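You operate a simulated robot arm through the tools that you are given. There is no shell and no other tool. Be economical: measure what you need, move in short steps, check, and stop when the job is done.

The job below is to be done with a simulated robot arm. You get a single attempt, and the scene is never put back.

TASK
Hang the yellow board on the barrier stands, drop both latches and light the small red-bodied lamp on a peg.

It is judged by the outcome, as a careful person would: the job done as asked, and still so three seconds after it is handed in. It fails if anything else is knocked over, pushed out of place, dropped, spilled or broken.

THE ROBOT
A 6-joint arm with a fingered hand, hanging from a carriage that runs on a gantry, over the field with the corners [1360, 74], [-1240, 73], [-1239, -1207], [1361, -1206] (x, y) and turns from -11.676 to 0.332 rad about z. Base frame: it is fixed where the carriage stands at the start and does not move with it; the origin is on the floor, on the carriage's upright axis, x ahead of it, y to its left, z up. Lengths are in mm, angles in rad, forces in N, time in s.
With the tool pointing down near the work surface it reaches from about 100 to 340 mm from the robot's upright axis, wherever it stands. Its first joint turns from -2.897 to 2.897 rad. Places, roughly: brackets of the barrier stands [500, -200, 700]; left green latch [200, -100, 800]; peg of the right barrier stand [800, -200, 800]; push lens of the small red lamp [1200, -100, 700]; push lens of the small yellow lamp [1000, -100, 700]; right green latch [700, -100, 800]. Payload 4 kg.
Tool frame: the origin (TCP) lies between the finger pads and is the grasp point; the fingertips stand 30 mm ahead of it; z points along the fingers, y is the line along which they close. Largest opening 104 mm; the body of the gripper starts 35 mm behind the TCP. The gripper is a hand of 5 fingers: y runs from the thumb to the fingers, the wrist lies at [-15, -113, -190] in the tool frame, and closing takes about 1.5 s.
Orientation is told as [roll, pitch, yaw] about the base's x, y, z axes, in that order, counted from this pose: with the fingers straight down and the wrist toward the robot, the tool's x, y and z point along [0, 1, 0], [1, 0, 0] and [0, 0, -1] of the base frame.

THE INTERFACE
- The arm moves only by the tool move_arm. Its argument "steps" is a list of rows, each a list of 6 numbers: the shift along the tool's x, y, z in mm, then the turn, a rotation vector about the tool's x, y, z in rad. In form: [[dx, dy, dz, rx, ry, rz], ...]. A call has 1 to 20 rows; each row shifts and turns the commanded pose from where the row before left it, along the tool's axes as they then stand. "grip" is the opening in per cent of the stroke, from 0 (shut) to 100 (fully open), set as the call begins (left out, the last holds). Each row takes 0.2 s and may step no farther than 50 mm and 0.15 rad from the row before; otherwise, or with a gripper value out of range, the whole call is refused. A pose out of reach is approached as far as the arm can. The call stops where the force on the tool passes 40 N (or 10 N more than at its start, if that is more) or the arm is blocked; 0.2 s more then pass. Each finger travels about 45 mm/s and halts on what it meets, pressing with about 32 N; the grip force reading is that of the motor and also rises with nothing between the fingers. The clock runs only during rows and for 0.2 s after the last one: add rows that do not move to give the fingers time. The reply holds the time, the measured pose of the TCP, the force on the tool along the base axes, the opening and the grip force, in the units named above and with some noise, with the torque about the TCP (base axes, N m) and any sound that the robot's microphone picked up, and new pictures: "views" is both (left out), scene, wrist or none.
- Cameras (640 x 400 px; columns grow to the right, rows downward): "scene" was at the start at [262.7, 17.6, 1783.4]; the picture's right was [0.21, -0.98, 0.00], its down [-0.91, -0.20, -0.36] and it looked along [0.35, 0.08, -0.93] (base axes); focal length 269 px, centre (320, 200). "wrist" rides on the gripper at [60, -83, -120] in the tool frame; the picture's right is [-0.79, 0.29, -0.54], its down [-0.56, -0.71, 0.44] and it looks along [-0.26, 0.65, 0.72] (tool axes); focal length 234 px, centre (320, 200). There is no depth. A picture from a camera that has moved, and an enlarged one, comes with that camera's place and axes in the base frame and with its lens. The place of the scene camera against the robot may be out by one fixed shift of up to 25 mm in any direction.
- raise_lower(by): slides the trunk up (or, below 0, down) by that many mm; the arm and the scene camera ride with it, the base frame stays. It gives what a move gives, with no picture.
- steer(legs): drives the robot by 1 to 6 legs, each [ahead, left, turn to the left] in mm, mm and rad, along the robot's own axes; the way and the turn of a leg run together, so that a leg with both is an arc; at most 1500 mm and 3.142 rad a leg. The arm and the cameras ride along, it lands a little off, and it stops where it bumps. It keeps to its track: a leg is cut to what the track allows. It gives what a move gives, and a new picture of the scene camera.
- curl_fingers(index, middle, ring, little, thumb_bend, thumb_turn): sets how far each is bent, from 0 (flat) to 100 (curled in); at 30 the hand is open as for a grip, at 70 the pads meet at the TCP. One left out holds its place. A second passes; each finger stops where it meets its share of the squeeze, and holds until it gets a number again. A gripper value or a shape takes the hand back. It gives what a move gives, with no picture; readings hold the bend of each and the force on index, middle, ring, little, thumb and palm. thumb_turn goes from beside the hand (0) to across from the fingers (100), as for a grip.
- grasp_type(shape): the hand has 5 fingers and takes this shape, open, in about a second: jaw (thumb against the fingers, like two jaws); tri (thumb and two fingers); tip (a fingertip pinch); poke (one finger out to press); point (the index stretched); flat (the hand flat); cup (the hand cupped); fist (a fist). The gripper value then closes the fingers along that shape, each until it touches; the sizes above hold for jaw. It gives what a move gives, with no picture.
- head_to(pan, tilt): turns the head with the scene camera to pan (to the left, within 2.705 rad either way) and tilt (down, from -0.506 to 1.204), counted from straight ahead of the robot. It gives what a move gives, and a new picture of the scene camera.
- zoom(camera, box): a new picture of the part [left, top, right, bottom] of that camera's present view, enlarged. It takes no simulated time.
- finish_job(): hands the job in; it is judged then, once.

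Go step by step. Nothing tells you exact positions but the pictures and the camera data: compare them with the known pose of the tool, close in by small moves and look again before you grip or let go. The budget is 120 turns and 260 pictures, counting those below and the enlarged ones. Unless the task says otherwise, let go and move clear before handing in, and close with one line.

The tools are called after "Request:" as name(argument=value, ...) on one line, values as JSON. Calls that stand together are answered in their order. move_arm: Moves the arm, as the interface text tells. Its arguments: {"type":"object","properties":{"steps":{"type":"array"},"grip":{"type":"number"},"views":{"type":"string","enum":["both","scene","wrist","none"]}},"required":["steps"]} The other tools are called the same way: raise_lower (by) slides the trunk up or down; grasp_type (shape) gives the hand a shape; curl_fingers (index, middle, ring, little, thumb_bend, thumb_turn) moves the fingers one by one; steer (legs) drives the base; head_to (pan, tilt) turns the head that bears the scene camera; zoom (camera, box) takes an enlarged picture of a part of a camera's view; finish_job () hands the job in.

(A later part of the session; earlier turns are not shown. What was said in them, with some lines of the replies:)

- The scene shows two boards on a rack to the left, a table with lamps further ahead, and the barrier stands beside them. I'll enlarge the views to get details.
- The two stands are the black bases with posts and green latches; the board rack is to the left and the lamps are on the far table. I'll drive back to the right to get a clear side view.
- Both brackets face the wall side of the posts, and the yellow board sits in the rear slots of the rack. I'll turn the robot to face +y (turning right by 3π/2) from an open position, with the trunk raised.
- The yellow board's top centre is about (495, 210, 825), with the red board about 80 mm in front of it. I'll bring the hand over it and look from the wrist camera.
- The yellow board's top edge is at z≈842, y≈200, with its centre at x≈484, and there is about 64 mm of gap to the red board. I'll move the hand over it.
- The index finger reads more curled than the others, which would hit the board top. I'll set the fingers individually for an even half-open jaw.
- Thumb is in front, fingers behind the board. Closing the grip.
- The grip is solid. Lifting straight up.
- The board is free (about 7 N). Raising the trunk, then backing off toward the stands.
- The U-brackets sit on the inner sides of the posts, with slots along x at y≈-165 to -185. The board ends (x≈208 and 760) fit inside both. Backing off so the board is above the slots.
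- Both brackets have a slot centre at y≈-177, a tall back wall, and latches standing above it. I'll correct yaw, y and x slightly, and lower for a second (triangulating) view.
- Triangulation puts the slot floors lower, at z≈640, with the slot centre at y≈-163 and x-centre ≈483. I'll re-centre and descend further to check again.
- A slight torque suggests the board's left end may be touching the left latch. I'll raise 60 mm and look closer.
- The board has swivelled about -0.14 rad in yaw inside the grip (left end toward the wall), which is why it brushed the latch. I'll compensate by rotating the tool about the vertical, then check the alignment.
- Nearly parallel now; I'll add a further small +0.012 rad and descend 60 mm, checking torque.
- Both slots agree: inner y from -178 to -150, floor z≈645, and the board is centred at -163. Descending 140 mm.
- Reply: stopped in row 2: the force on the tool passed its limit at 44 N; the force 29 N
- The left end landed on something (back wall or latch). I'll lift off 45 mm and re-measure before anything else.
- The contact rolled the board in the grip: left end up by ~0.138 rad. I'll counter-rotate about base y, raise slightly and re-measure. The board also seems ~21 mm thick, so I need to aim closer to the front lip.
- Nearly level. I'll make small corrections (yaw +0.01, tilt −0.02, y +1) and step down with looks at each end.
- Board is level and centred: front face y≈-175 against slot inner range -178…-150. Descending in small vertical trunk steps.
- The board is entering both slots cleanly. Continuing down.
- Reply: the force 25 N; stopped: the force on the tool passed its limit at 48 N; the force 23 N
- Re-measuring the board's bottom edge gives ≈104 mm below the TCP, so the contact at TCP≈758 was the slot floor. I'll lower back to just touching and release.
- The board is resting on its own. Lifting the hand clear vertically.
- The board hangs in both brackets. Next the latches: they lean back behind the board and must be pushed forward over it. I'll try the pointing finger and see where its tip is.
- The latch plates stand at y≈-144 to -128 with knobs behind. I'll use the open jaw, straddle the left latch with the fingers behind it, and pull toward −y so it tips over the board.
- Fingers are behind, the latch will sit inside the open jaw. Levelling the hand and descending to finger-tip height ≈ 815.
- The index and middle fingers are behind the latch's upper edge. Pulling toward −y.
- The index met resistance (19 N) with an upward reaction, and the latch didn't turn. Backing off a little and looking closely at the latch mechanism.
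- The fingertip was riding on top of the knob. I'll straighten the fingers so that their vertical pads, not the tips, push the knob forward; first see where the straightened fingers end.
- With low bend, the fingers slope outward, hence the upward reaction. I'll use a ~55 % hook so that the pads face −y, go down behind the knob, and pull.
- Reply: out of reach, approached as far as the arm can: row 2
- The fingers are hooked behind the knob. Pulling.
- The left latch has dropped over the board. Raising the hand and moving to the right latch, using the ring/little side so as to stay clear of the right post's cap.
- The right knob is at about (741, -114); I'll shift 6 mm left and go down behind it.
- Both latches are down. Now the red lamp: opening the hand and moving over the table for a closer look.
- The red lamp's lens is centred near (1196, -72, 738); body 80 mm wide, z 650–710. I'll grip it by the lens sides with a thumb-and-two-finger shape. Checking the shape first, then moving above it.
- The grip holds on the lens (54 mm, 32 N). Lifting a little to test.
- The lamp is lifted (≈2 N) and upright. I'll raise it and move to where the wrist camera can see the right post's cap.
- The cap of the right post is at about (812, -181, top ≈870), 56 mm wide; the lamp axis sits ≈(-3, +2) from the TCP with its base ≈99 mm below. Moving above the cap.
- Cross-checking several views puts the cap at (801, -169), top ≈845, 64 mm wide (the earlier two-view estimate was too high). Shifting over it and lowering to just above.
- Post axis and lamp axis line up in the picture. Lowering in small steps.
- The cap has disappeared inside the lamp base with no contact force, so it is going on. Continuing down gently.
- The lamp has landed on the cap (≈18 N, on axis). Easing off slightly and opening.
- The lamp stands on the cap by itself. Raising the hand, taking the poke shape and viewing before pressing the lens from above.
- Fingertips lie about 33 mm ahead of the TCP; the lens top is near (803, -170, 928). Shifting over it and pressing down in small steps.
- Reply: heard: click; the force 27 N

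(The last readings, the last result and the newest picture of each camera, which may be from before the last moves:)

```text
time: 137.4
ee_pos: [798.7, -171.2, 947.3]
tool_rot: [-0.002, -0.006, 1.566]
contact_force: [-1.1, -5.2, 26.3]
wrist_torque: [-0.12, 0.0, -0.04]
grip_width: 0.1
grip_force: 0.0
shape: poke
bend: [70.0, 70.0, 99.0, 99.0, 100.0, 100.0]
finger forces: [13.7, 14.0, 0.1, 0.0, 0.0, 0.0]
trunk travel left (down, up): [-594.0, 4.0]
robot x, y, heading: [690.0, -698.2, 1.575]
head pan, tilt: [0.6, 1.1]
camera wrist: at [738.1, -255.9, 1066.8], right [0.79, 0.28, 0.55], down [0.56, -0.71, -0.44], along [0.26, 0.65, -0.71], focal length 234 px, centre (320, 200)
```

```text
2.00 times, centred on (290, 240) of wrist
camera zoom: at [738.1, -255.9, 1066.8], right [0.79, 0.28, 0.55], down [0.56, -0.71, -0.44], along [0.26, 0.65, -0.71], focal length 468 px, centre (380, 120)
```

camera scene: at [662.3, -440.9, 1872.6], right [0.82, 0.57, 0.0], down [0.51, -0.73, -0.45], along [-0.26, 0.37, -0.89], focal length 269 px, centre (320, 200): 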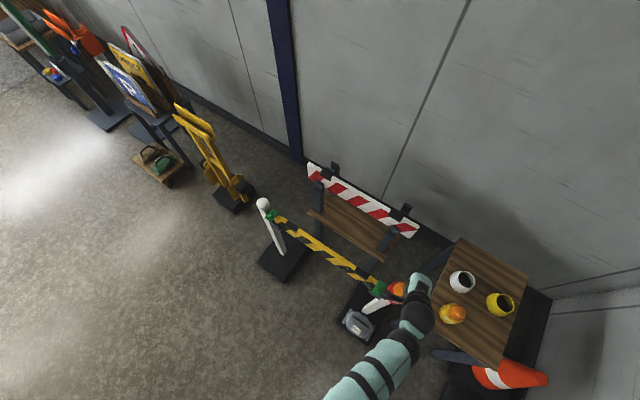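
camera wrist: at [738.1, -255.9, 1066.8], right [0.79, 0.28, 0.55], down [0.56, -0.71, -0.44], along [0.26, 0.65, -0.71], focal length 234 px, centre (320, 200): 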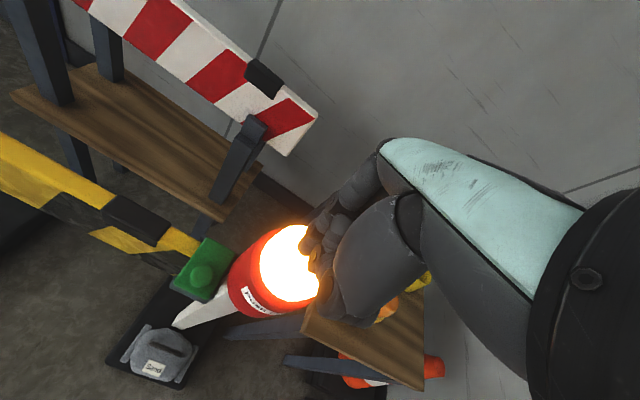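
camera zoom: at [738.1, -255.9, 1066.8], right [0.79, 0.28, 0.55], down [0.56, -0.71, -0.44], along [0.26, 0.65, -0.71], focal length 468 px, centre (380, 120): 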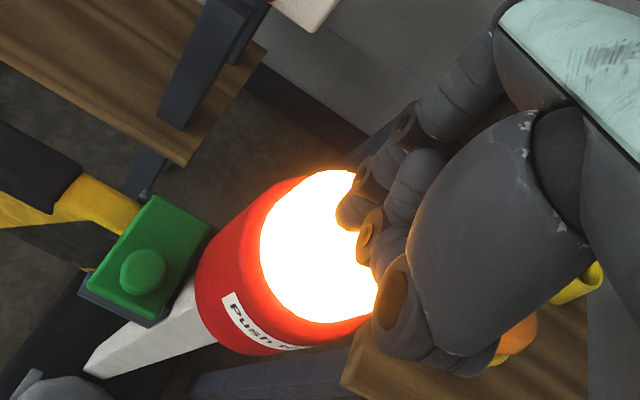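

A click was heard and the lamp is lit. Retreating straight up and clear, then a final check.

Request:
move_arm(steps=[[0, 0, -5, 0, 0, 0], [0, 0, -20, 0, 0, 0], [0, 0, -40, 0, 0, 0], [0, 0, -40, 0, 0, 0], [0, 0, -30, 0, 0, 0]], views="none")

Request:
steer(legs=[[-200, 0, 0]])

Request:
head_to(pan=0.2, tilt=0.9)

Request:
zoom(camera="scene", box=[190, 160, 450, 330])

```text
time: 138.6
ee_pos: [797.6, -175.4, 1078.6]
tool_rot: [-0.001, 0.002, 1.568]
contact_force: [-0.6, -0.9, 0.4]
wrist_torque: [0.03, 0.0, 0.02]
grip_width: 0.1
grip_force: 0.0
shape: poke
bend: [70.0, 70.0, 99.0, 99.0, 100.0, 100.0]
finger forces: [0.0, 0.1, 0.1, 0.0, 0.0, 0.0]
trunk travel left (down, up): [-594.0, 4.0]
robot x, y, heading: [695.9, -695.1, 1.576]
head pan, tilt: [0.6, 1.1]
```

```text
time: 140.2
ee_pos: [799.5, -373.8, 1079.6]
tool_rot: [-0.002, 0.002, 1.568]
contact_force: [-0.2, -0.2, 0.3]
wrist_torque: [0.04, 0.0, 0.01]
grip_width: 0.1
grip_force: 0.0
shape: poke
bend: [70.0, 70.0, 99.0, 99.0, 100.0, 100.0]
finger forces: [0.1, 0.0, 0.0, 0.0, 0.0, 0.0]
trunk travel left (down, up): [-594.0, 4.0]
robot x, y, heading: [693.6, -897.1, 1.578]
head pan, tilt: [0.6, 1.1]
camera scene: at [664.3, -639.7, 1872.6], right [0.82, 0.57, 0.0], down [0.51, -0.73, -0.45], along [-0.26, 0.37, -0.89], focal length 269 px, centre (320, 200)
```

scene: 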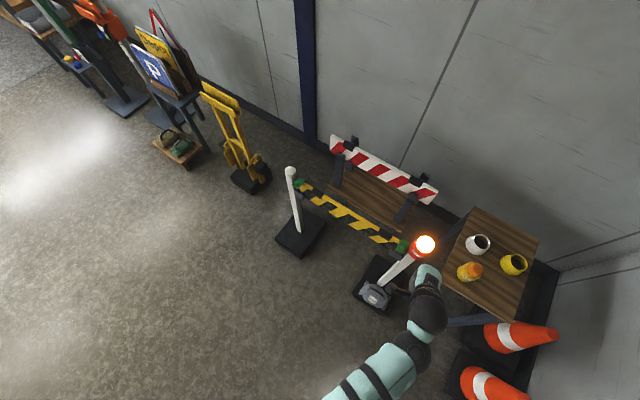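

```text
time: 141.1
ee_pos: [799.8, -374.5, 1079.9]
tool_rot: [0.0, 0.001, 1.565]
contact_force: [-0.2, -0.4, -0.7]
wrist_torque: [0.04, -0.03, -0.03]
grip_width: 0.0
grip_force: 0.0
shape: poke
bend: [70.0, 70.0, 99.0, 99.0, 100.0, 100.0]
finger forces: [0.0, 0.0, 0.1, 0.0, 0.1, 0.0]
trunk travel left (down, up): [-594.0, 4.0]
robot x, y, heading: [691.2, -896.4, 1.577]
head pan, tilt: [0.201, 0.901]
camera scene: at [684.7, -617.7, 1886.4], right [0.98, 0.21, 0.0], down [0.16, -0.77, -0.62], along [-0.13, 0.61, -0.78], focal length 269 px, centre (320, 200)
```

scene: 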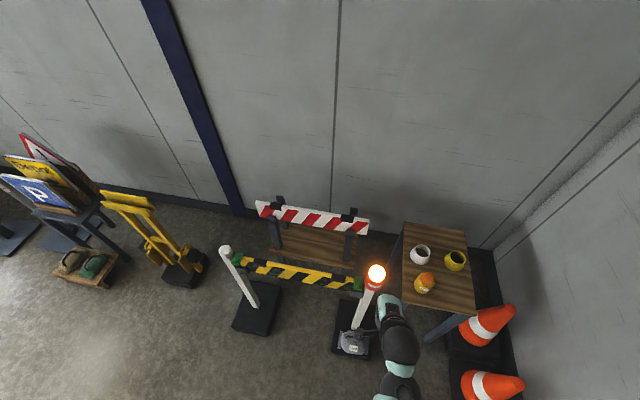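

```text
2.35 times, centred on (320, 245) of scene
camera zoom: at [684.7, -617.7, 1886.4], right [0.98, 0.21, 0.0], down [0.16, -0.77, -0.62], along [-0.13, 0.61, -0.78], focal length 634 px, centre (320, 94)
```

zoom: 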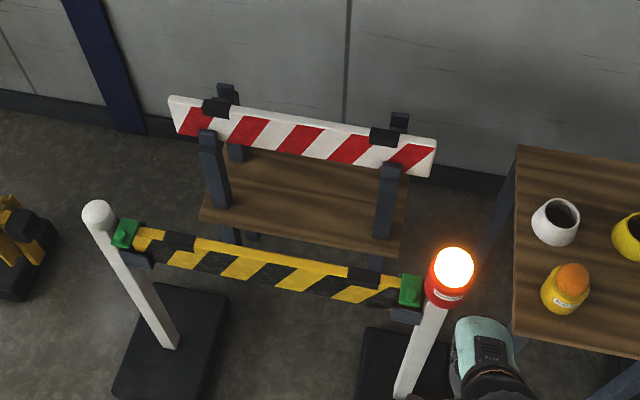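

The board is hung, both latches are down, and the red lamp is lit on the right stand's peg. Nothing else looks disturbed, so I'm handing in.

Request:
finish_job()

```text
The job is handed in.
```

The yellow board hangs in both stand brackets, both green latches are down over it, and the small red lamp is lit on the right stand's peg.
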